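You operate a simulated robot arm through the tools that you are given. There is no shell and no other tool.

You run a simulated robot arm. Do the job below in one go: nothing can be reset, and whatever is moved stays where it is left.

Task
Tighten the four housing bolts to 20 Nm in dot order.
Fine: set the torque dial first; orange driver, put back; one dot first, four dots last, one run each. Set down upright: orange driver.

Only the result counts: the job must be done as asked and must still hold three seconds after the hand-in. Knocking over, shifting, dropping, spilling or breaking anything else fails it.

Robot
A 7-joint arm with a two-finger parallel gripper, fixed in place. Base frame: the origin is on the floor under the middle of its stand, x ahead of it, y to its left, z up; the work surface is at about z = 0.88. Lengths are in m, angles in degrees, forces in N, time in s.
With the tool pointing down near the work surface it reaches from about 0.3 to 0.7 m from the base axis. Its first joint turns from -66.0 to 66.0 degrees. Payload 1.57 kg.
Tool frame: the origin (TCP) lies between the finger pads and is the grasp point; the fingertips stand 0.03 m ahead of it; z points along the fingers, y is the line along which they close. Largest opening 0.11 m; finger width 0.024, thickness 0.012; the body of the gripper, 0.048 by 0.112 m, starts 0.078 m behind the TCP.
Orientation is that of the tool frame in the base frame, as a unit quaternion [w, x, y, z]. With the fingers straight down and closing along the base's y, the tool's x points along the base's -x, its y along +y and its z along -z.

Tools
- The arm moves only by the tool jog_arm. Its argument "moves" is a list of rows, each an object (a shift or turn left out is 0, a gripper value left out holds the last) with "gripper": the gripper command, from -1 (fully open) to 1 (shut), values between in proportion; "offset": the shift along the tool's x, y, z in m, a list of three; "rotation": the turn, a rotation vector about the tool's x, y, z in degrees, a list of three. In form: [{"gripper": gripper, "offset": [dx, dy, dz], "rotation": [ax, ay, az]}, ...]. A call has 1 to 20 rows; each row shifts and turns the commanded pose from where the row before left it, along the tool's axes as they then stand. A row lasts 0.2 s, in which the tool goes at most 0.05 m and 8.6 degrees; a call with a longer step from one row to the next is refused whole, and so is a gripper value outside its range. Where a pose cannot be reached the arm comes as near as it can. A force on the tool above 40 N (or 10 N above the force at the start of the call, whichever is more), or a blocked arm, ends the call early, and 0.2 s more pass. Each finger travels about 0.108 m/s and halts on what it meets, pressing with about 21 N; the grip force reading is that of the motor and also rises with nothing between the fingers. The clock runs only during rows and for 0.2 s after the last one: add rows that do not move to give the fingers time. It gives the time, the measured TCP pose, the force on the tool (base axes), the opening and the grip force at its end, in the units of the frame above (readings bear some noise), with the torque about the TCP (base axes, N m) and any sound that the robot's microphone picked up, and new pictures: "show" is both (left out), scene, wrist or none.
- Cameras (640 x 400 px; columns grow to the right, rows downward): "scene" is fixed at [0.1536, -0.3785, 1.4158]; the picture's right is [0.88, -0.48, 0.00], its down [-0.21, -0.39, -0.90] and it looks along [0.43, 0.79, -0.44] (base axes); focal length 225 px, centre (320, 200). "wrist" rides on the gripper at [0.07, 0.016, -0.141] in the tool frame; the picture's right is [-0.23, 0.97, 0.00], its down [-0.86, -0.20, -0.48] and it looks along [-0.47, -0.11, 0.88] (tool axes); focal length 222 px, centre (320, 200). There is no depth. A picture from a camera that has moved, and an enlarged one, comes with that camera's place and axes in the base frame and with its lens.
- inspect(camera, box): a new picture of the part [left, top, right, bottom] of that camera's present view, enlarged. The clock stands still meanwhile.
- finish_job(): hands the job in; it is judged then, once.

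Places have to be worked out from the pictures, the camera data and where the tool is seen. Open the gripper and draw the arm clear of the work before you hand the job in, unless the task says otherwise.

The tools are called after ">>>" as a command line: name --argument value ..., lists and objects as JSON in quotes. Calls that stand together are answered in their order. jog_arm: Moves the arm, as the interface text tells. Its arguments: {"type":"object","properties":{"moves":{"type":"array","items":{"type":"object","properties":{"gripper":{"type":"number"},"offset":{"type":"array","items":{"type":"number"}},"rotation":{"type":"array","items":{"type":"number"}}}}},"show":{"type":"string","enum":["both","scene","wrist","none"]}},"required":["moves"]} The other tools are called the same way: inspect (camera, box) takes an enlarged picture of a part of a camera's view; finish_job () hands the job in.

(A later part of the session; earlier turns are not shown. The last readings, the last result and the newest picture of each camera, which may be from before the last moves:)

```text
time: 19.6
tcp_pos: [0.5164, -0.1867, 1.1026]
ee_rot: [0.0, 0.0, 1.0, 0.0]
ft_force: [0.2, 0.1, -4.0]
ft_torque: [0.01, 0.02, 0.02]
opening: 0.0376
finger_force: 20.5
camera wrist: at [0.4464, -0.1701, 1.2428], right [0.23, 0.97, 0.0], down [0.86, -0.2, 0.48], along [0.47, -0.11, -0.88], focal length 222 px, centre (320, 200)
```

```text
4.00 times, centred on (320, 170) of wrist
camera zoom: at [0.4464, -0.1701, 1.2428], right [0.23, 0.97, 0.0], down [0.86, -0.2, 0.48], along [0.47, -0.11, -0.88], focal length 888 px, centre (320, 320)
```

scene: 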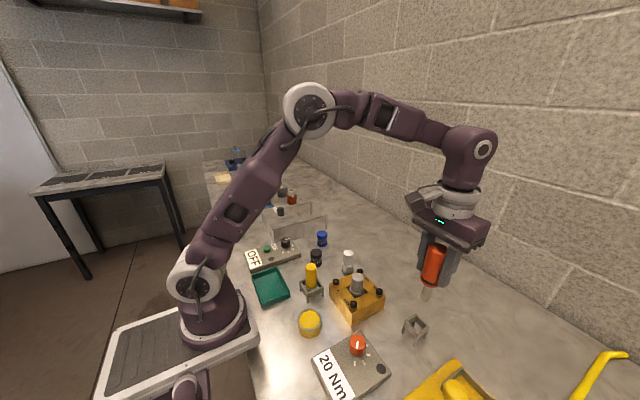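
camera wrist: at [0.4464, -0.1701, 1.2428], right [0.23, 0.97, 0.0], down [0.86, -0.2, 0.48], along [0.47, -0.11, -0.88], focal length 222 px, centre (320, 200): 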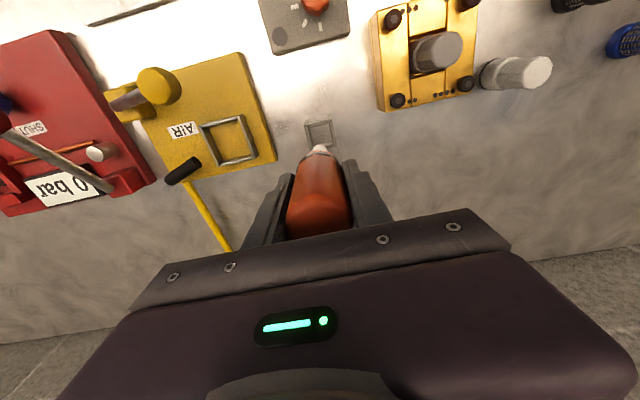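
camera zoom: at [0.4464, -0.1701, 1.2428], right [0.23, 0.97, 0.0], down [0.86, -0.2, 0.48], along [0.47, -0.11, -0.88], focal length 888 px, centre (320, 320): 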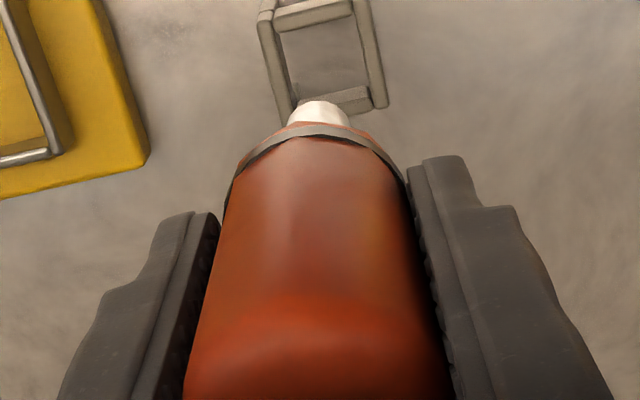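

The driver is out of its stand (weight ~4 N) and hangs straight. I enlarge the tip and handle to measure the tip's place relative to the TCP.

>>> inspect --camera "scene" --box '[405, 230, 465, 305]'

>>> inspect --camera "scene" --box '[395, 305, 445, 350]'

>>> inspect --camera "wrist" --box '[290, 110, 350, 170]'

```text
5.33 times, centred on (435, 268) of scene
camera zoom: at [0.1537, -0.3785, 1.4158], right [0.88, -0.48, 0.0], down [-0.21, -0.39, -0.9], along [0.43, 0.79, -0.44], focal length 1202 px, centre (-293, -160)
```

zoom: 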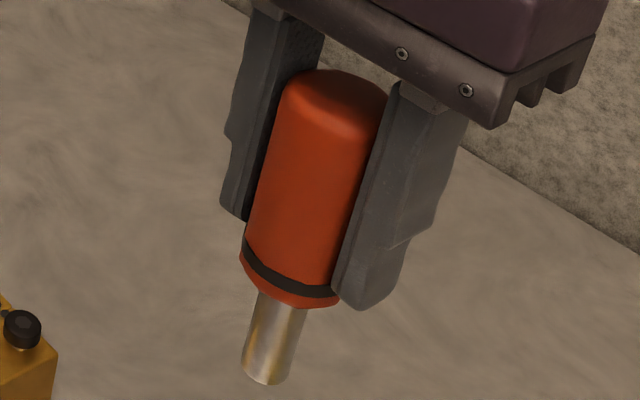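

```text
8.89 times, centred on (420, 328) of scene
camera zoom: at [0.1537, -0.3785, 1.4158], right [0.88, -0.48, 0.0], down [-0.21, -0.39, -0.9], along [0.43, 0.79, -0.44], focal length 2003 px, centre (-569, -933)
```

zoom: 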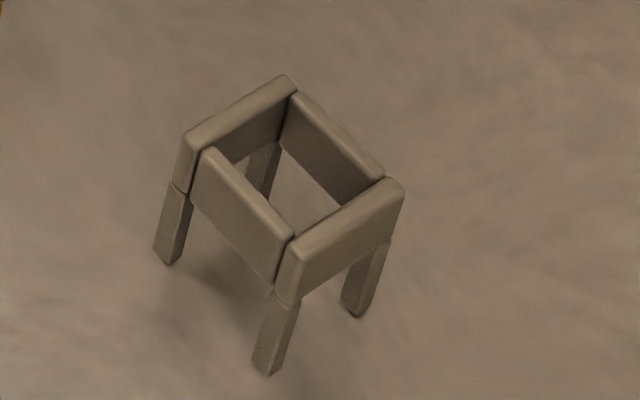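

```text
6.67 times, centred on (320, 140) of wrist
camera zoom: at [0.4464, -0.1701, 1.2428], right [0.23, 0.97, 0.0], down [0.86, -0.2, 0.48], along [0.47, -0.11, -0.88], focal length 1481 px, centre (320, 600)
```

zoom: 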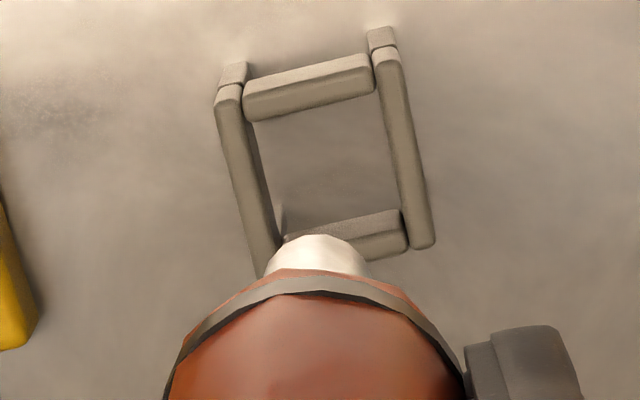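

The tip lies on the TCP axis about 0.093 m below it, and the bolt heads triangulate to a 0.08 m square around (0.448, -0.0425) with tops near z 0.95. I carry the driver at height to above the one-dot bolt at about (0.408, -0.0025).

>>> jog_arm --moves '[{"offset": [0, 0, -0.02]}, {"offset": [0.0216, 0.0366, 0]}, {"offset": [0.0216, 0.0366, 0]}, {"offset": [0.0216, 0.0366, 0]}, {"offset": [0.0216, 0.0366, 0]}, {"offset": [0.0216, 0.0366, 0]}, {}, {}]' --show "both"

>>> inspect --camera "scene" --box '[310, 220, 400, 320]'

>>> inspect --camera "wrist" --box '[270, 90, 370, 190]'

```text
time: 21.4
tcp_pos: [0.4086, -0.0002, 1.1217]
ee_rot: [0.0, 0.0, 1.0, 0.0]
ft_force: [-0.2, 0.3, -4.4]
ft_torque: [-0.03, -0.02, -0.02]
opening: 0.0375
finger_force: 20.8
camera wrist: at [0.3411, 0.0165, 1.262], right [0.23, 0.97, 0.0], down [0.86, -0.2, 0.48], along [0.47, -0.11, -0.88], focal length 222 px, centre (320, 200)
```

scene: 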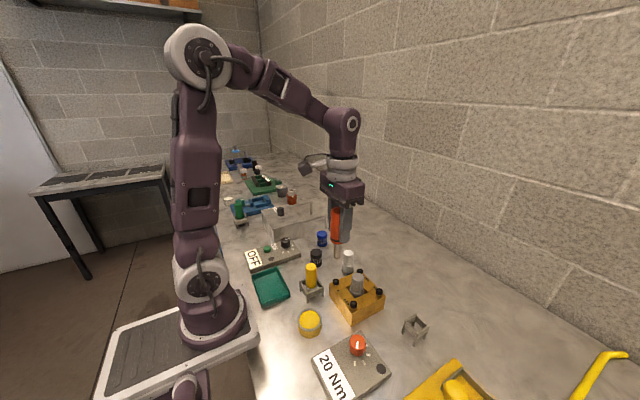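
wrist: 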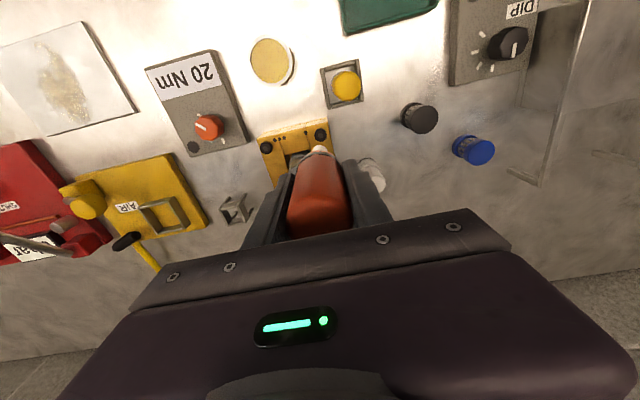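

```text
4.00 times, centred on (355, 270) of scene
camera zoom: at [0.1537, -0.3785, 1.4158], right [0.88, -0.48, 0.0], down [-0.21, -0.39, -0.9], along [0.43, 0.79, -0.44], focal length 901 px, centre (180, -80)
```

zoom: 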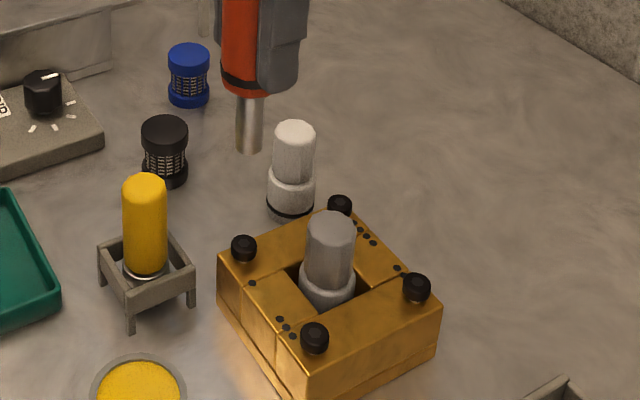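

```text
4.00 times, centred on (320, 140) of wrist
camera zoom: at [0.3411, 0.0165, 1.262], right [0.23, 0.97, 0.0], down [0.86, -0.2, 0.48], along [0.47, -0.11, -0.88], focal length 888 px, centre (320, 440)
```

zoom: 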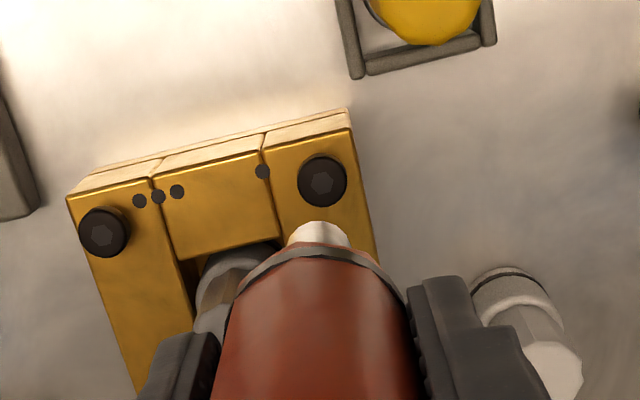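

The wrist view shows the one-dot bolt just beyond the tip; comparing projections, the tip needs about 1.5 mm toward -x. I apply that and lower until the tip is ~1 cm above the bolt head to recheck.

>>> jog_arm --moves '[{"offset": [0.0015, 0.0005, 0.03]}, {"offset": [0, 0, 0.034]}, {}, {}]' --show "both"

>>> inspect --camera "scene" --box '[315, 235, 375, 300]'

>>> inspect --camera "wrist" --box '[270, 90, 370, 190]'

```text
time: 22.4
tcp_pos: [0.4079, 0.0011, 1.0575]
ee_rot: [0.0, 0.0, 1.0, 0.0]
ft_force: [0.0, -0.5, -5.1]
ft_torque: [-0.01, -0.02, 0.01]
opening: 0.0378
finger_force: 21.1
camera wrist: at [0.3391, 0.0175, 1.199], right [0.23, 0.97, 0.0], down [0.86, -0.2, 0.48], along [0.47, -0.11, -0.88], focal length 222 px, centre (320, 200)
```

scene: 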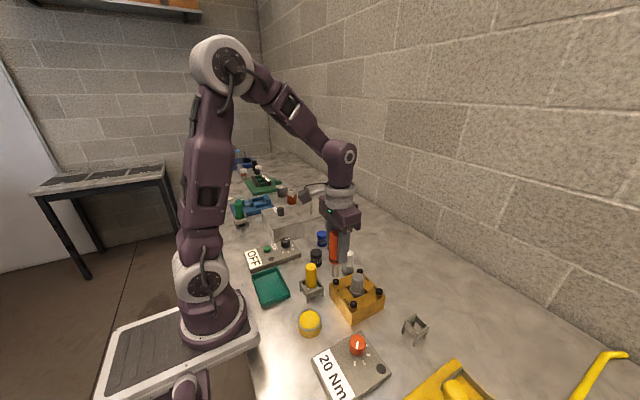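
wrist: 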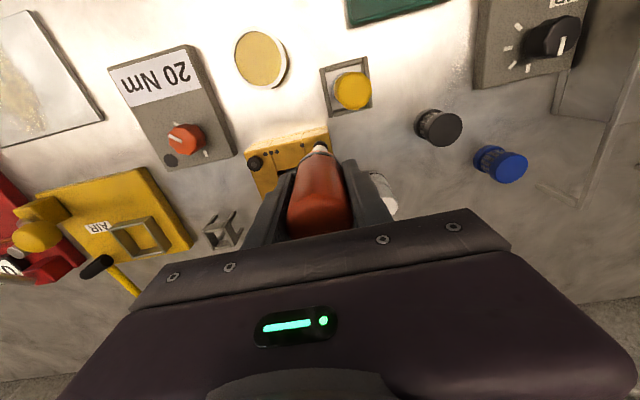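

```text
6.15 times, centred on (345, 268) of scene
camera zoom: at [0.1537, -0.3785, 1.4158], right [0.88, -0.48, 0.0], down [-0.21, -0.39, -0.9], along [0.43, 0.79, -0.44], focal length 1387 px, centre (166, -215)
```

zoom: 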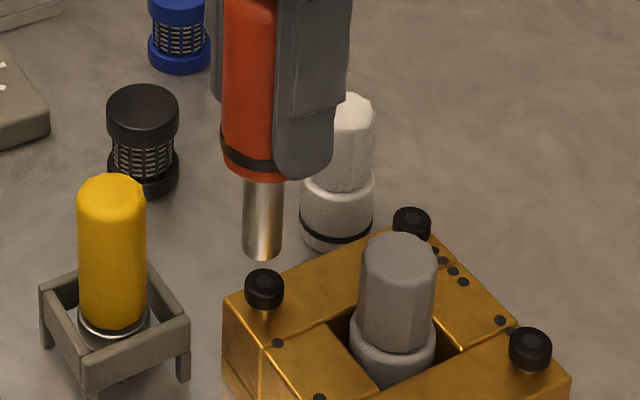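

```text
4.00 times, centred on (320, 140) of wrist
camera zoom: at [0.3391, 0.0175, 1.199], right [0.23, 0.97, 0.0], down [0.86, -0.2, 0.48], along [0.47, -0.11, -0.88], focal length 888 px, centre (320, 440)
```

zoom: 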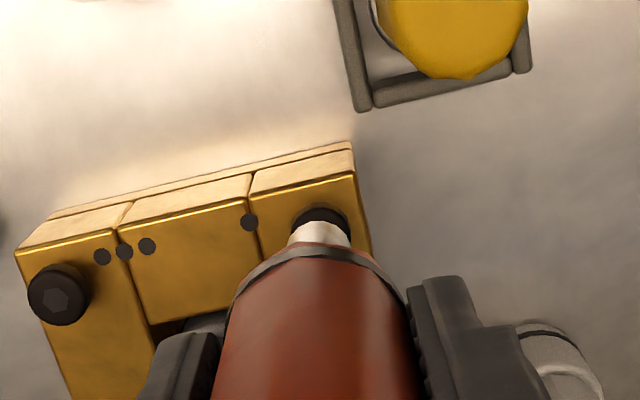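

Let me enlarge the tip-and-bolt region more, to measure the remaining side offset.

>>> inspect --camera "scene" --box '[325, 255, 355, 290]'

>>> inspect --camera "wrist" --box '[295, 130, 345, 170]'

```text
11.43 times, centred on (340, 272) of scene
camera zoom: at [0.1537, -0.3785, 1.4158], right [0.88, -0.48, 0.0], down [-0.21, -0.39, -0.9], along [0.43, 0.79, -0.44], focal length 2575 px, centre (91, -629)
```

zoom: 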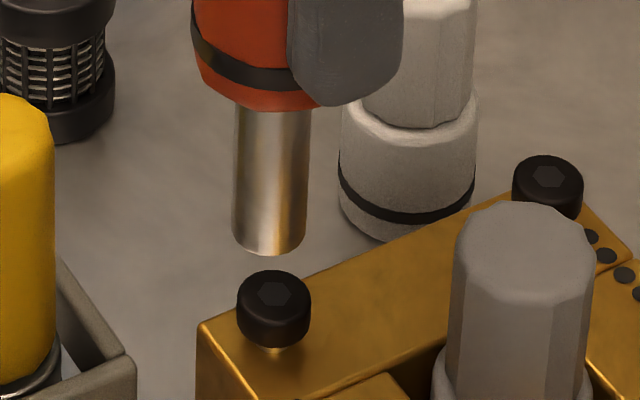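

```text
10.00 times, centred on (320, 150) of wrist
camera zoom: at [0.3391, 0.0175, 1.199], right [0.23, 0.97, 0.0], down [0.86, -0.2, 0.48], along [0.47, -0.11, -0.88], focal length 2221 px, centre (320, 700)
```

zoom: 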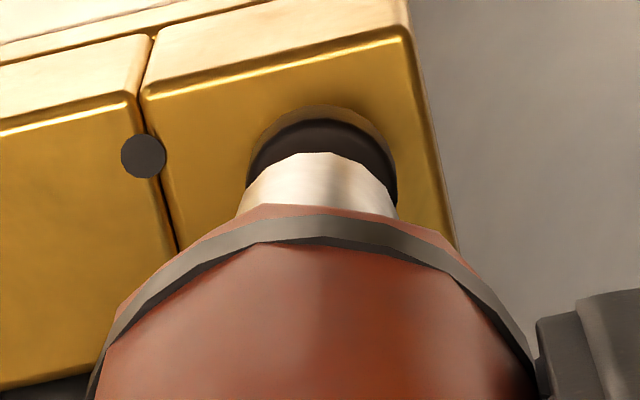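

The tip is about 18 mm above the head and needs ~2 mm toward +x. I apply that and descend 12 mm.

>>> jog_arm --moves '[{"offset": [-0.0018, 0.0003, 0.004]}, {"offset": [0, 0, 0.008]}, {}]' --show "none"

>>> inspect --camera "scene" --box '[325, 255, 355, 290]'

>>> inspect --camera "wrist" --box '[295, 130, 345, 170]'

```text
time: 23.2
tcp_pos: [0.4095, 0.0014, 1.0462]
ee_rot: [0.0, 0.0, 1.0, 0.0]
ft_force: [0.5, 0.7, -3.8]
ft_torque: [-0.02, -0.04, 0.0]
opening: 0.0376
finger_force: 20.9
```

```text
11.43 times, centred on (340, 272) of scene
camera zoom: at [0.1537, -0.3785, 1.4158], right [0.88, -0.48, 0.0], down [-0.21, -0.39, -0.9], along [0.43, 0.79, -0.44], focal length 2575 px, centre (91, -629)
```

zoom: 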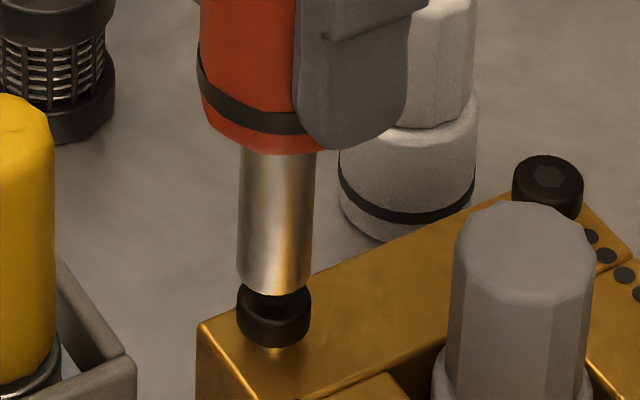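

```text
10.00 times, centred on (320, 150) of wrist
camera zoom: at [0.3404, 0.0166, 1.1869], right [0.23, 0.97, 0.0], down [0.86, -0.2, 0.48], along [0.47, -0.11, -0.88], focal length 2221 px, centre (320, 700)
```

zoom: 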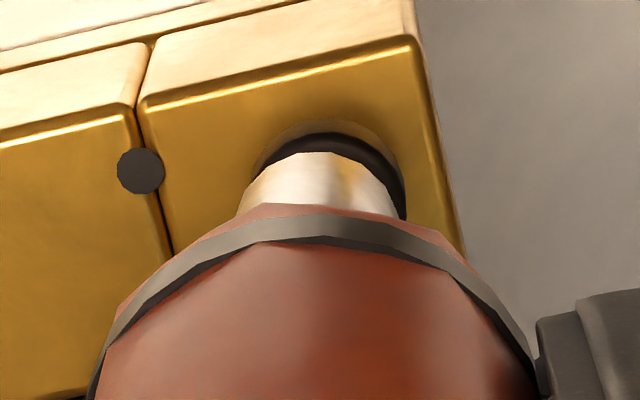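

Scene alignment is now within 0.5 mm; the wrist view suggests ~1 mm more toward +y. I apply it and creep down in 1 mm steps to feel contact.

>>> jog_arm --moves '[{"offset": [-0.0004, 0.001, 0.002]}, {"offset": [0, 0, 0.001]}, {"offset": [0, 0, 0.001]}, {"offset": [0, 0, 0.001]}, {}]' --show "scene"

>>> inspect --camera "scene" --box '[325, 255, 355, 290]'

>>> inspect --camera "wrist" --box '[295, 130, 345, 170]'

```text
time: 24.4
tcp_pos: [0.4094, 0.001, 1.0412]
ee_rot: [0.0, 0.0, 1.0, 0.001]
ft_force: [-0.1, -0.1, -4.4]
ft_torque: [-0.02, -0.02, 0.04]
opening: 0.0378
finger_force: 21.1
```

scene: 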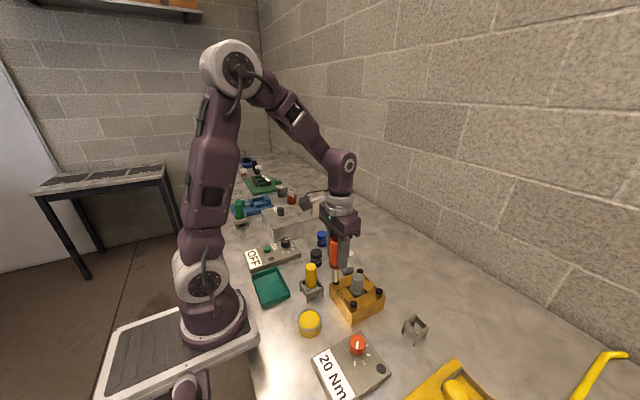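

```text
11.43 times, centred on (340, 272) of scene
camera zoom: at [0.1537, -0.3785, 1.4158], right [0.88, -0.48, 0.0], down [-0.21, -0.39, -0.9], along [0.43, 0.79, -0.44], focal length 2575 px, centre (91, -629)
```

zoom: 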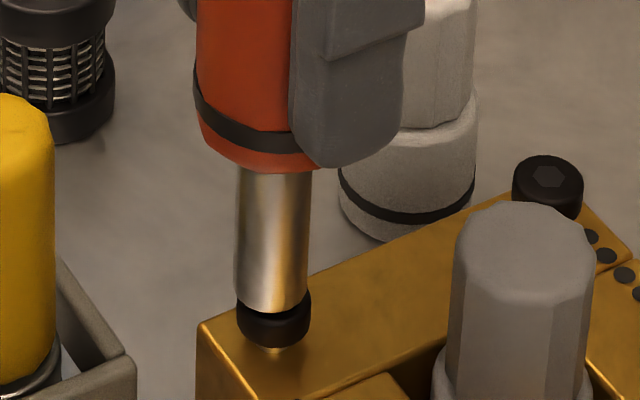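

```text
10.00 times, centred on (320, 150) of wrist
camera zoom: at [0.3398, 0.0171, 1.1815], right [0.23, 0.97, 0.0], down [0.86, -0.2, 0.48], along [0.47, -0.11, -0.88], focal length 2221 px, centre (320, 700)
```

zoom: 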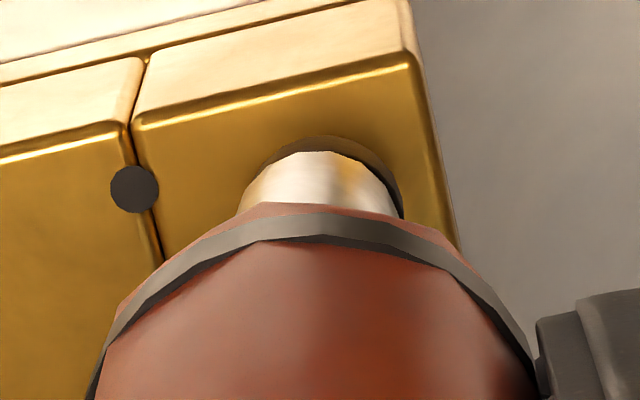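

Still about 2 mm of gap and roughly 1 mm off toward +x/+y. I correct once more and continue creeping down 1 mm at a time.

>>> jog_arm --moves '[{"offset": [-0.0009, 0.0007, 0]}, {"offset": [0, 0, 0.001]}, {"offset": [0, 0, 0.001]}, {}]' --show "scene"

>>> inspect --camera "scene" --box '[325, 255, 355, 290]'

>>> inspect --camera "wrist" --box '[295, 130, 345, 170]'

```text
time: 25.4
tcp_pos: [0.41, 0.0019, 1.0385]
ee_rot: [0.0, 0.0, 1.0, 0.0]
ft_force: [0.6, -0.6, -4.7]
ft_torque: [-0.02, -0.01, -0.02]
opening: 0.0378
finger_force: 20.9
```

scene: 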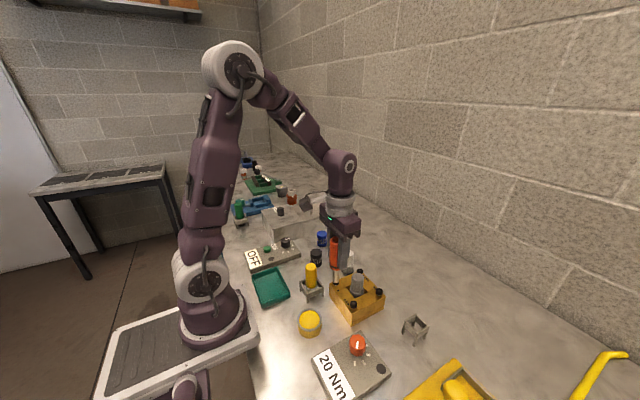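

```text
11.43 times, centred on (340, 272) of scene
camera zoom: at [0.1537, -0.3785, 1.4158], right [0.88, -0.48, 0.0], down [-0.21, -0.39, -0.9], along [0.43, 0.79, -0.44], focal length 2575 px, centre (91, -629)
```

zoom: 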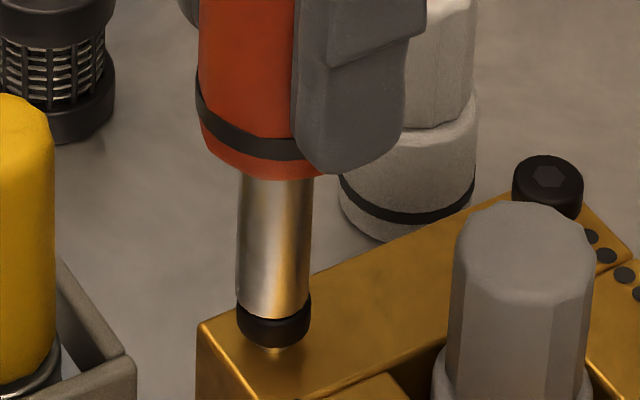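

```text
10.00 times, centred on (320, 150) of wrist
camera zoom: at [0.3408, 0.0175, 1.179], right [0.23, 0.97, 0.0], down [0.86, -0.2, 0.48], along [0.47, -0.11, -0.88], focal length 2221 px, centre (320, 700)
```

zoom: 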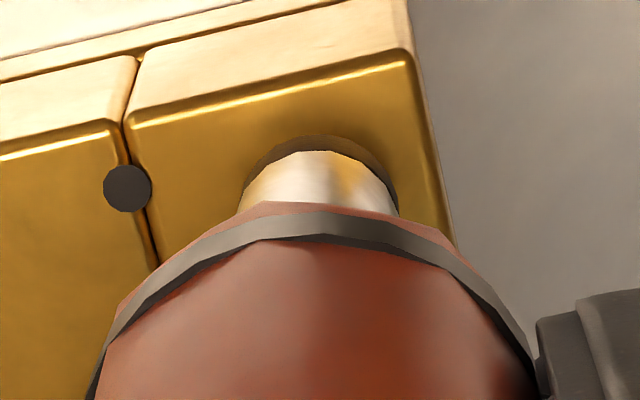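

Now both views show the shaft centred on the head, still without contact. I continue down in 1 mm steps.

>>> jog_arm --moves '[{"offset": [0, 0, 0.001]}, {"offset": [0, 0, 0.001]}, {}]' --show "none"

>>> inspect --camera "scene" --box '[325, 255, 355, 290]'

```text
time: 26.2
tcp_pos: [0.4088, 0.0005, 1.036]
ee_rot: [0.0, 0.0, 1.0, 0.0]
ft_force: [-0.3, 0.8, -1.5]
ft_torque: [0.1, 0.1, -0.01]
opening: 0.0375
finger_force: 21.2
```

```text
11.43 times, centred on (340, 272) of scene
camera zoom: at [0.1536, -0.3785, 1.4158], right [0.88, -0.48, 0.0], down [-0.21, -0.39, -0.9], along [0.43, 0.79, -0.44], focal length 2575 px, centre (91, -629)
```

zoom: 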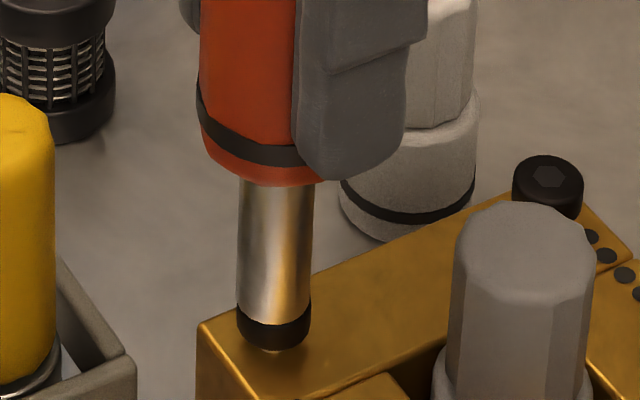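

The weight reading dropped from -4.5 to -1.5 N: first contact with the bolt head. I press a little more, with holding rows, and listen.

>>> jog_arm --moves '[{"offset": [0, 0, 0.0007]}, {}, {}]' --show "none"

>>> inspect --camera "scene" --box '[320, 250, 380, 310]'

```text
time: 27.0
tcp_pos: [0.4103, 0.0011, 1.0364]
ee_rot: [-0.001, -0.001, 1.0, 0.001]
ft_force: [-0.6, -0.6, 1.4]
ft_torque: [-0.09, 0.02, 0.03]
opening: 0.0377
finger_force: 21.1
```

```text
6.67 times, centred on (350, 280) of scene
camera zoom: at [0.1536, -0.3785, 1.4158], right [0.88, -0.48, 0.0], down [-0.21, -0.39, -0.9], along [0.43, 0.79, -0.44], focal length 1502 px, centre (120, -333)
```

zoom: 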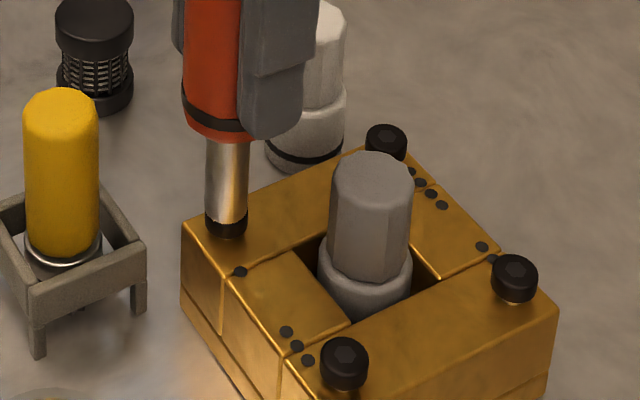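

Contact force is ~6 N with no sound yet. I press another 1 mm and hold.

>>> jog_arm --moves '[{"offset": [0, 0, 0.001]}, {}, {}]' --show "scene"

>>> inspect --camera "scene" --box '[320, 250, 380, 310]'

```text
time: 27.8
tcp_pos: [0.4101, 0.0012, 1.0351]
ee_rot: [0.0, 0.0, 1.0, 0.0]
ft_force: [-0.7, 0.4, -4.8]
ft_torque: [0.01, -0.03, 0.03]
opening: 0.0376
finger_force: 21.4
```

scene: 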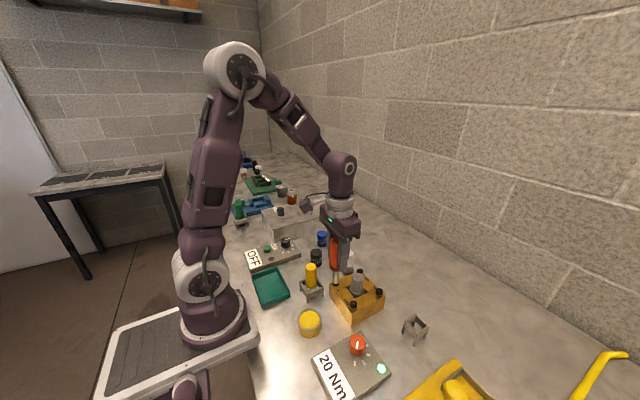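

```text
6.67 times, centred on (350, 280) of scene
camera zoom: at [0.1537, -0.3785, 1.4158], right [0.88, -0.48, 0.0], down [-0.21, -0.39, -0.9], along [0.43, 0.79, -0.44], focal length 1502 px, centre (120, -333)
```

zoom: 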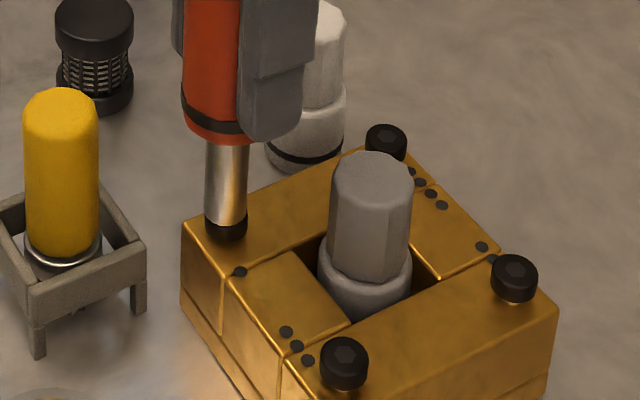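

The bolt head sank (contact force gone) and the lamp on the dial box lit. I enlarge the lamp and the bolt before doing anything else.

>>> inspect --camera "scene" --box '[300, 320, 400, 400]'

>>> inspect --camera "scene" --box '[325, 255, 355, 290]'

```text
5.00 times, centred on (350, 360) of scene
camera zoom: at [0.1537, -0.3785, 1.4158], right [0.88, -0.48, 0.0], down [-0.21, -0.39, -0.9], along [0.43, 0.79, -0.44], focal length 1127 px, centre (170, -600)
```

zoom: 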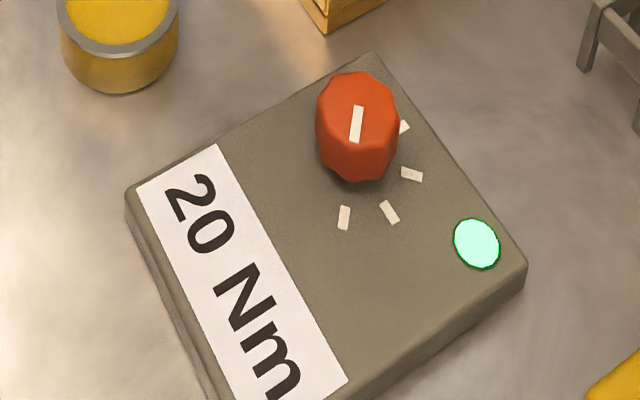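

```text
11.43 times, centred on (340, 272) of scene
camera zoom: at [0.1537, -0.3785, 1.4158], right [0.88, -0.48, 0.0], down [-0.21, -0.39, -0.9], along [0.43, 0.79, -0.44], focal length 2575 px, centre (91, -629)
```

zoom: 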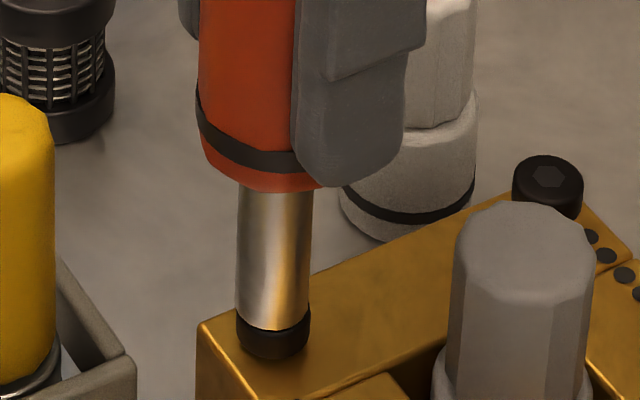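

The lamp is green and the head now sits on the housing. I hold still for about a second to see whether the lamp stays or any sound comes.

>>> jog_arm --moves '[{}, {}, {}, {}]' --show "scene"

>>> inspect --camera "scene" --box '[325, 255, 355, 290]'

```text
time: 28.8
tcp_pos: [0.4108, 0.0001, 1.0362]
ee_rot: [0.001, 0.0, 1.0, 0.0]
ft_force: [-0.1, -0.4, -4.8]
ft_torque: [0.03, -0.02, -0.02]
opening: 0.038
finger_force: 21.2
```

scene: 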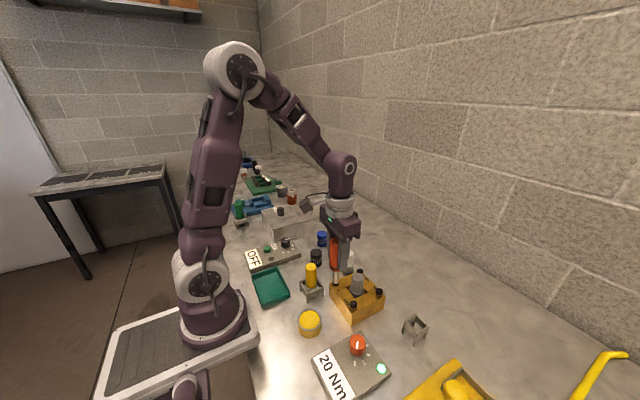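

```text
11.43 times, centred on (340, 272) of scene
camera zoom: at [0.1537, -0.3785, 1.4158], right [0.88, -0.48, 0.0], down [-0.21, -0.39, -0.9], along [0.43, 0.79, -0.44], focal length 2575 px, centre (91, -629)
```

zoom: 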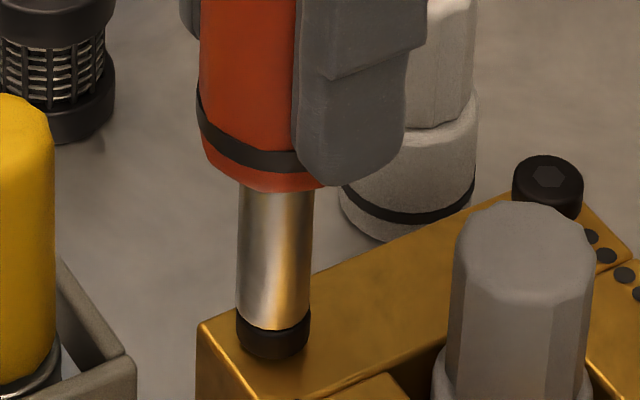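

The lamp stays green with no contact force. I wait two more seconds in place to see whether its state changes before lifting.

>>> jog_arm --moves '[{}, {}, {}, {}, {}, {}, {}, {}, {}, {}]' --show "scene"

>>> inspect --camera "scene" --box '[300, 320, 400, 400]'

```text
time: 31.0
tcp_pos: [0.4097, 0.0011, 1.0342]
ee_rot: [0.0, -0.001, 1.0, 0.0]
ft_force: [0.5, 0.8, -4.9]
ft_torque: [-0.01, -0.04, -0.01]
opening: 0.0379
finger_force: 20.6
```

scene: 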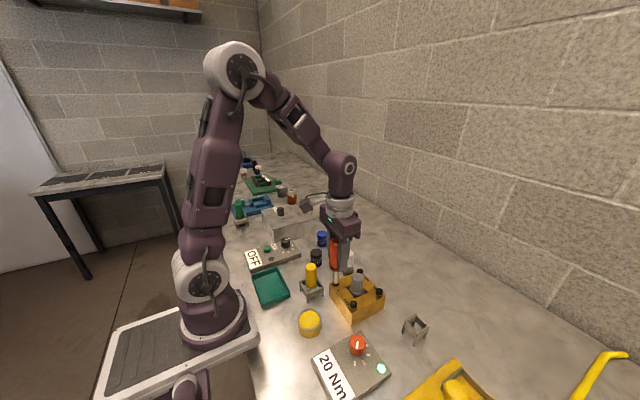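

```text
5.00 times, centred on (350, 360) of scene
camera zoom: at [0.1537, -0.3785, 1.4158], right [0.88, -0.48, 0.0], down [-0.21, -0.39, -0.9], along [0.43, 0.79, -0.44], focal length 1127 px, centre (170, -600)
```

zoom: 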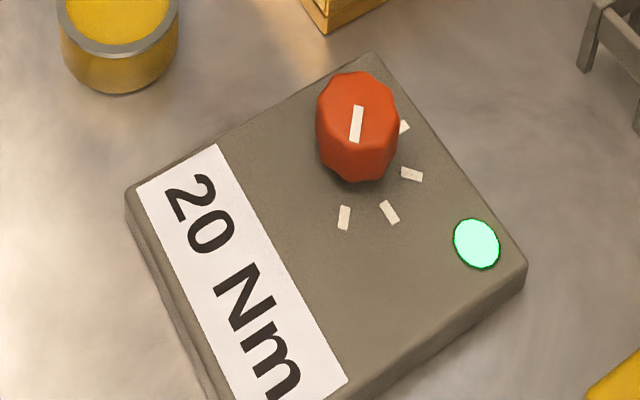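

The lamp is steady, so I take the run as complete. I lift straight off the bolt and check its seating and the lamp.

>>> jog_arm --moves '[{"offset": [0, 0, -0.01]}, {"offset": [0, 0, -0.03]}, {"offset": [0, 0, -0.035]}, {}]' --show "both"

>>> inspect --camera "scene" --box '[325, 255, 355, 290]'

>>> inspect --camera "scene" --box '[300, 320, 400, 400]'

>>> inspect --camera "scene" --box '[350, 270, 390, 310]'

```text
time: 32.0
tcp_pos: [0.409, -0.001, 1.1104]
ee_rot: [0.0, -0.001, 1.0, 0.0]
ft_force: [-0.7, 0.5, -3.8]
ft_torque: [0.0, -0.01, -0.01]
opening: 0.0379
finger_force: 21.0
camera wrist: at [0.34, 0.0162, 1.2502], right [0.23, 0.97, 0.0], down [0.85, -0.2, 0.48], along [0.47, -0.11, -0.88], focal length 222 px, centre (320, 200)
```

scene: 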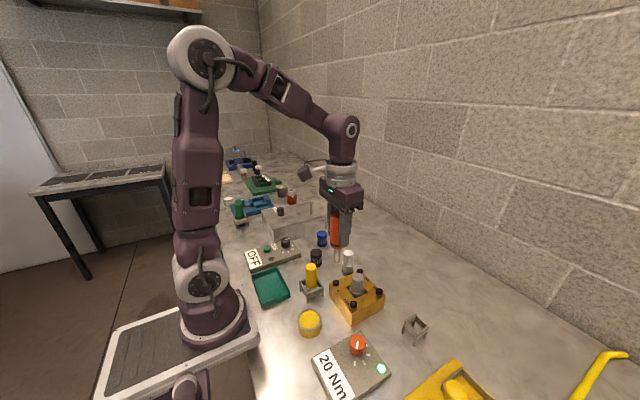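
wrist: 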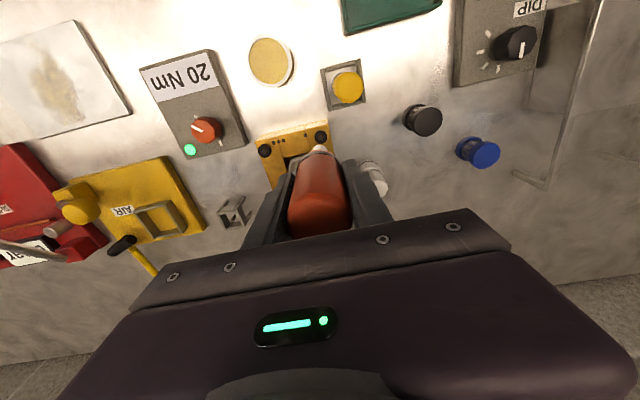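

```text
11.43 times, centred on (340, 272) of scene
camera zoom: at [0.1537, -0.3785, 1.4158], right [0.88, -0.48, 0.0], down [-0.21, -0.39, -0.9], along [0.43, 0.79, -0.44], focal length 2575 px, centre (91, -629)
```

zoom: 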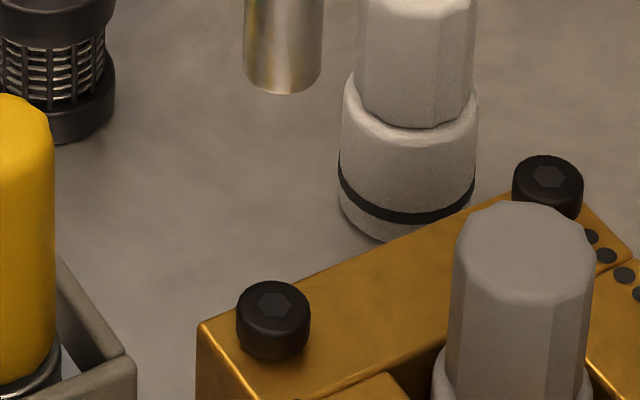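

```text
5.00 times, centred on (350, 360) of scene
camera zoom: at [0.1537, -0.3785, 1.4158], right [0.88, -0.48, 0.0], down [-0.21, -0.39, -0.9], along [0.43, 0.79, -0.44], focal length 1127 px, centre (170, -600)
```

zoom: 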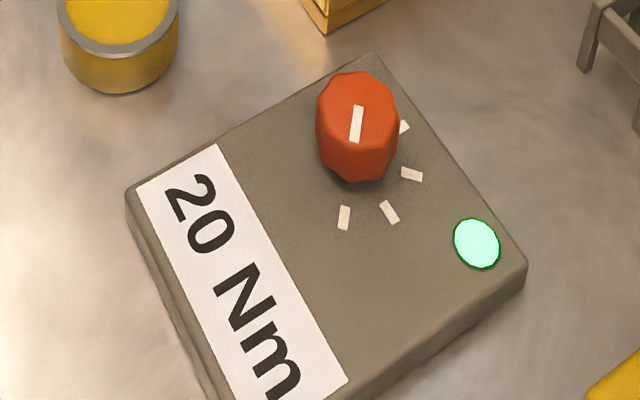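

```text
10.00 times, centred on (370, 290) of scene
camera zoom: at [0.1537, -0.3785, 1.4158], right [0.88, -0.48, 0.0], down [-0.21, -0.39, -0.9], along [0.43, 0.79, -0.44], focal length 2253 px, centre (-180, -700)
```

zoom: 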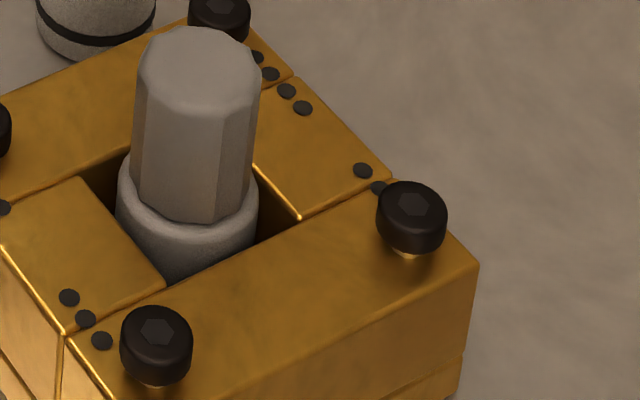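

Bolt one is seated and the lamp is green. Next is the two-dot bolt: I shift by (+0.08, -0.08) at height and compare tip and bolt in both views.

>>> jog_arm --moves '[{"offset": [-0.0267, -0.0267, 0]}, {"offset": [-0.0267, -0.0267, 0]}, {"offset": [-0.0266, -0.0266, 0]}, {"offset": [0, 0, 0.03]}, {"offset": [0, 0, 0.023]}, {}, {}]' --show "both"

>>> inspect --camera "scene" --box '[362, 265, 397, 305]'

>>> inspect --camera "wrist" --box '[295, 130, 345, 170]'

```text
time: 33.6
tcp_pos: [0.4889, -0.0785, 1.0586]
ee_rot: [0.0, 0.0, 1.0, 0.0]
ft_force: [0.1, -0.7, -3.9]
ft_torque: [0.03, -0.01, -0.02]
opening: 0.0377
finger_force: 20.7
camera wrist: at [0.421, -0.0621, 1.1982], right [0.23, 0.97, 0.0], down [0.86, -0.2, 0.48], along [0.47, -0.11, -0.88], focal length 222 px, centre (320, 200)
```

scene: 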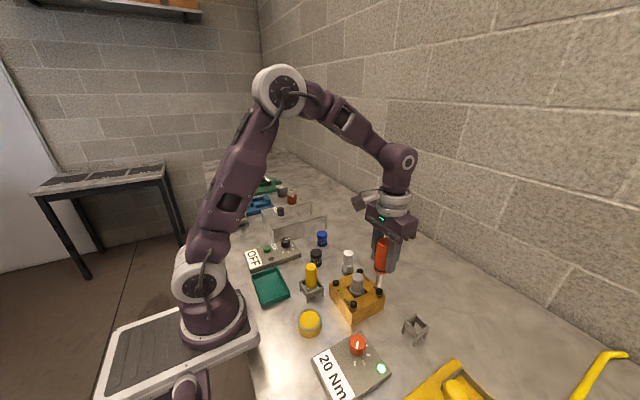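
wrist: 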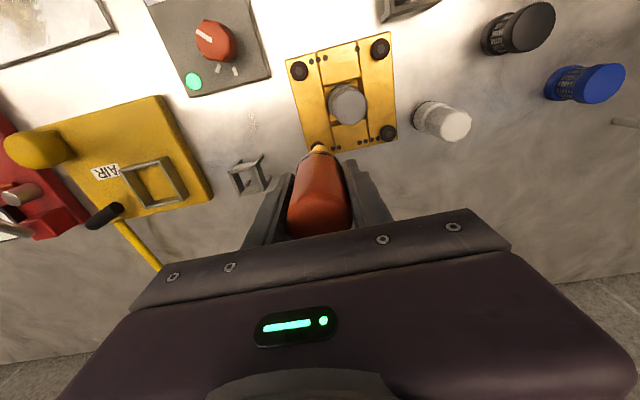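

```text
10.00 times, centred on (380, 285) of scene
camera zoom: at [0.1537, -0.3785, 1.4158], right [0.88, -0.48, 0.0], down [-0.21, -0.39, -0.9], along [0.43, 0.79, -0.44], focal length 2253 px, centre (-275, -650)
```

zoom: 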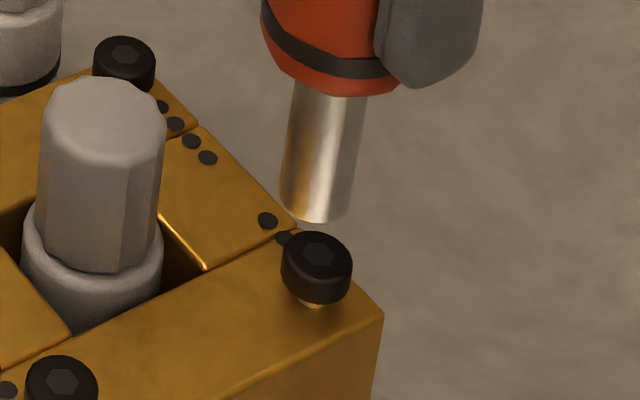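

```text
10.00 times, centred on (320, 150) of wrist
camera zoom: at [0.421, -0.0621, 1.1982], right [0.23, 0.97, 0.0], down [0.86, -0.2, 0.48], along [0.47, -0.11, -0.88], focal length 2221 px, centre (320, 700)
```

zoom: 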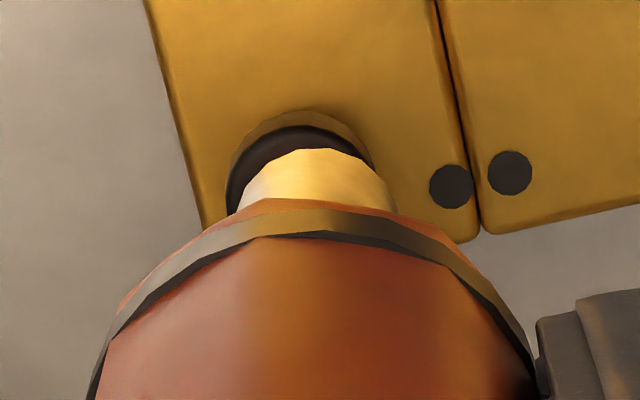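

Both views show the two-dot bolt about 2 mm toward +x and 2.4 mm toward -y of the tip. I correct and go down 10 mm for another check.

>>> jog_arm --moves '[{"offset": [-0.0019, -0.0024, 0.002]}, {"offset": [0, 0, 0.008]}, {}, {}]' --show "none"

>>> inspect --camera "scene" --box '[362, 265, 397, 305]'

>>> inspect --camera "wrist" --box '[295, 130, 345, 170]'

```text
time: 34.6
tcp_pos: [0.4928, -0.0818, 1.0487]
ee_rot: [0.0, 0.0, 1.0, 0.0]
ft_force: [-0.2, 0.8, -4.9]
ft_torque: [-0.04, -0.02, 0.03]
opening: 0.0377
finger_force: 21.1
```

```text
10.00 times, centred on (380, 285) of scene
camera zoom: at [0.1537, -0.3785, 1.4158], right [0.88, -0.48, 0.0], down [-0.21, -0.39, -0.9], along [0.43, 0.79, -0.44], focal length 2253 px, centre (-275, -650)
```

zoom: 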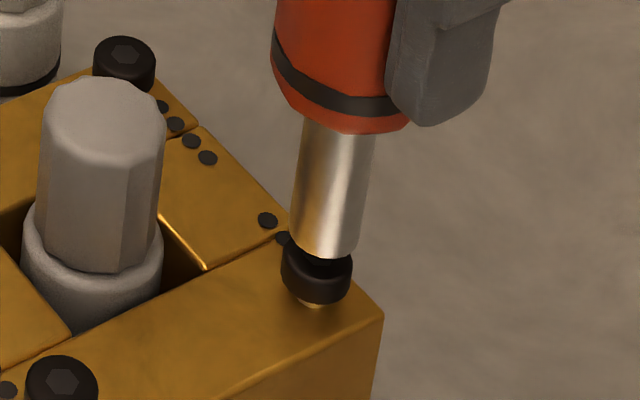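

```text
10.00 times, centred on (320, 150) of wrist
camera zoom: at [0.4229, -0.0654, 1.1883], right [0.23, 0.97, 0.0], down [0.86, -0.2, 0.48], along [0.47, -0.11, -0.88], focal length 2221 px, centre (320, 700)
```

zoom: 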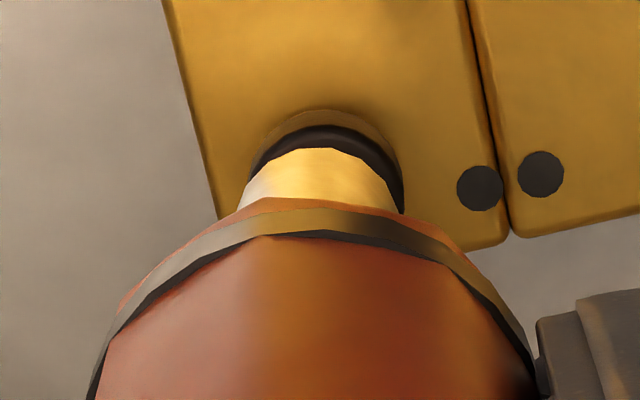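

Remaining offset is under 1 mm (+y 0.8 mm, -x 0.3 mm). I correct and lower 5 mm more, then check once more.

>>> jog_arm --moves '[{"offset": [0.0003, 0.0008, 0.001]}, {"offset": [0, 0, 0.004]}, {}, {}]' --show "none"

>>> inspect --camera "scene" --box '[362, 265, 397, 305]'

>>> inspect --camera "wrist" --box '[295, 130, 345, 170]'

```text
time: 35.6
tcp_pos: [0.4907, -0.081, 1.043]
ee_rot: [0.0, 0.0, 1.0, 0.0]
ft_force: [-0.5, -0.6, -4.4]
ft_torque: [-0.01, -0.01, 0.0]
opening: 0.0376
finger_force: 20.4
```

```text
10.00 times, centred on (380, 285) of scene
camera zoom: at [0.1537, -0.3785, 1.4158], right [0.88, -0.48, 0.0], down [-0.21, -0.39, -0.9], along [0.43, 0.79, -0.44], focal length 2253 px, centre (-275, -650)
```

zoom: 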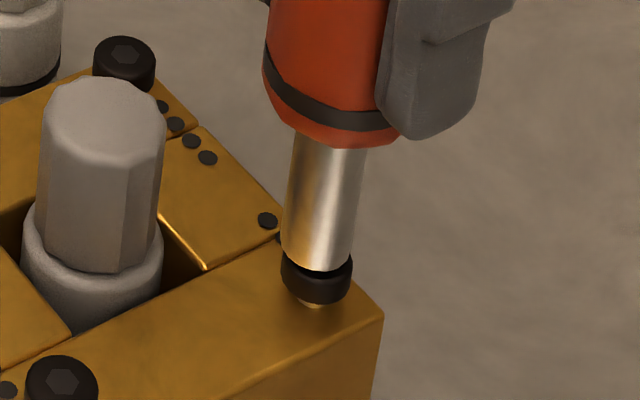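

```text
10.00 times, centred on (320, 150) of wrist
camera zoom: at [0.422, -0.064, 1.1832], right [0.23, 0.97, 0.0], down [0.86, -0.2, 0.48], along [0.47, -0.11, -0.88], focal length 2221 px, centre (320, 700)
```

zoom: 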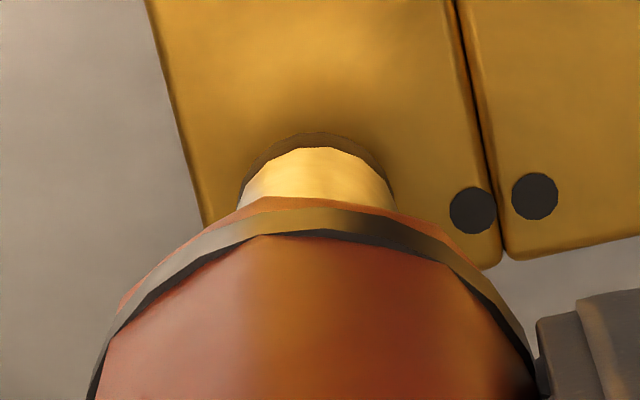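

Alignment on the two-dot bolt is good in both views. I creep down to contact.

>>> jog_arm --moves '[{"offset": [0, 0, 0.002]}, {"offset": [0, 0, 0.001]}, {"offset": [0, 0, 0.001]}, {}]' --show "none"

>>> inspect --camera "scene" --box '[362, 265, 397, 305]'

>>> inspect --camera "wrist" --box '[295, 130, 345, 170]'

```text
time: 36.6
tcp_pos: [0.4922, -0.0812, 1.0396]
ee_rot: [0.0, 0.0, 1.0, 0.0]
ft_force: [-0.1, 0.1, -1.6]
ft_torque: [-0.11, -0.02, 0.0]
opening: 0.0375
finger_force: 21.2
```

```text
10.00 times, centred on (380, 285) of scene
camera zoom: at [0.1536, -0.3785, 1.4158], right [0.88, -0.48, 0.0], down [-0.21, -0.39, -0.9], along [0.43, 0.79, -0.44], focal length 2253 px, centre (-275, -650)
```

zoom: 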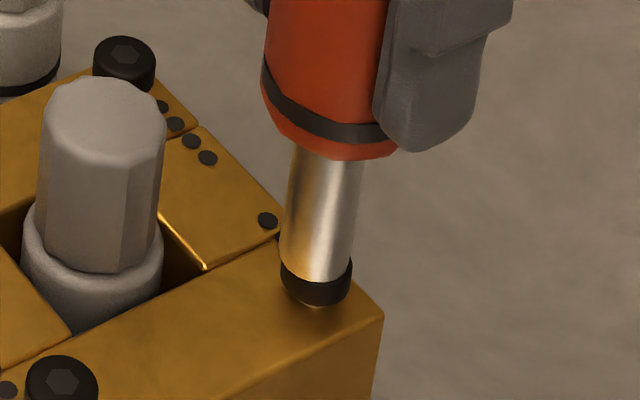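

```text
10.00 times, centred on (320, 150) of wrist
camera zoom: at [0.4219, -0.064, 1.1793], right [0.23, 0.97, 0.0], down [0.85, -0.2, 0.48], along [0.47, -0.11, -0.88], focal length 2221 px, centre (320, 700)
```

zoom: 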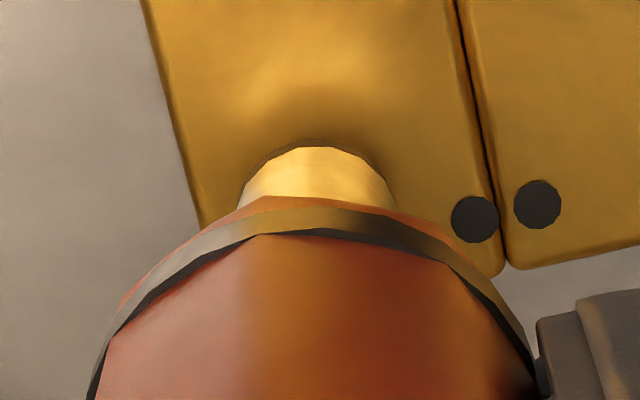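

Contact begins (-1.6 N). I press on in the same way as for the first bolt and hold, watching the lamp.

>>> jog_arm --moves '[{"offset": [0, 0, 0.0007]}, {}, {"offset": [0, 0, 0.001]}, {}, {}]' --show "scene"

>>> inspect --camera "scene" --box '[362, 265, 397, 305]'

>>> inspect --camera "scene" --box '[300, 320, 400, 400]'

```text
time: 37.8
tcp_pos: [0.4911, -0.0806, 1.0364]
ee_rot: [0.001, 0.001, 1.0, -0.001]
ft_force: [-0.5, -0.9, 6.1]
ft_torque: [-0.21, -0.01, 0.02]
opening: 0.0376
finger_force: 21.1
```

scene: 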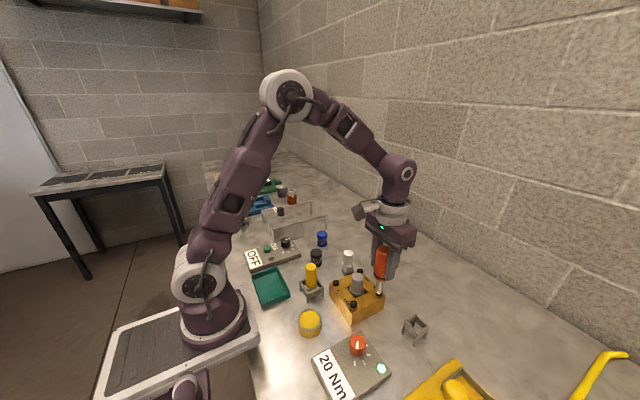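

```text
10.00 times, centred on (380, 285) of scene
camera zoom: at [0.1535, -0.3785, 1.4158], right [0.88, -0.48, 0.0], down [-0.21, -0.39, -0.9], along [0.43, 0.79, -0.44], focal length 2253 px, centre (-275, -650)
```

zoom: 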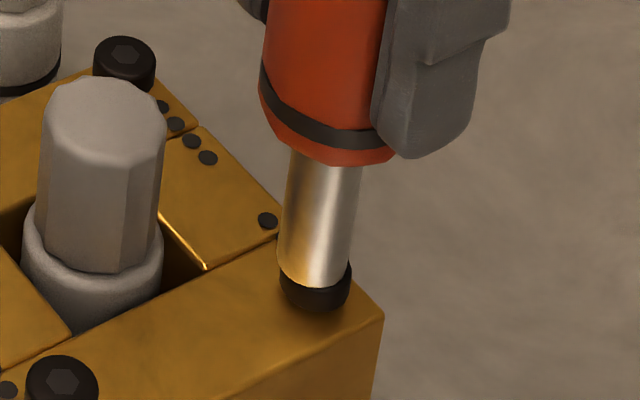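

```text
5.00 times, centred on (350, 360) of scene
camera zoom: at [0.1535, -0.3785, 1.4158], right [0.88, -0.48, 0.0], down [-0.21, -0.39, -0.9], along [0.43, 0.79, -0.44], focal length 1127 px, centre (170, -600)
```

zoom: 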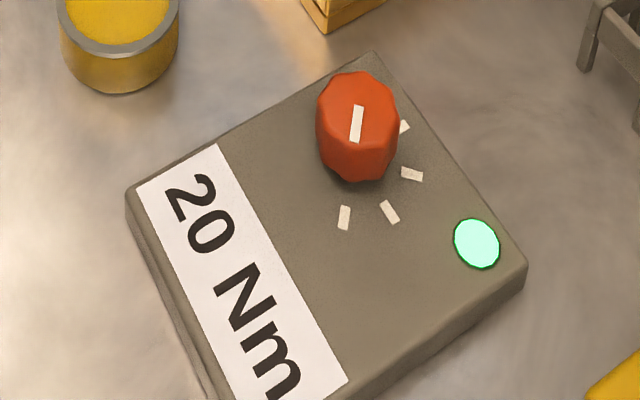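

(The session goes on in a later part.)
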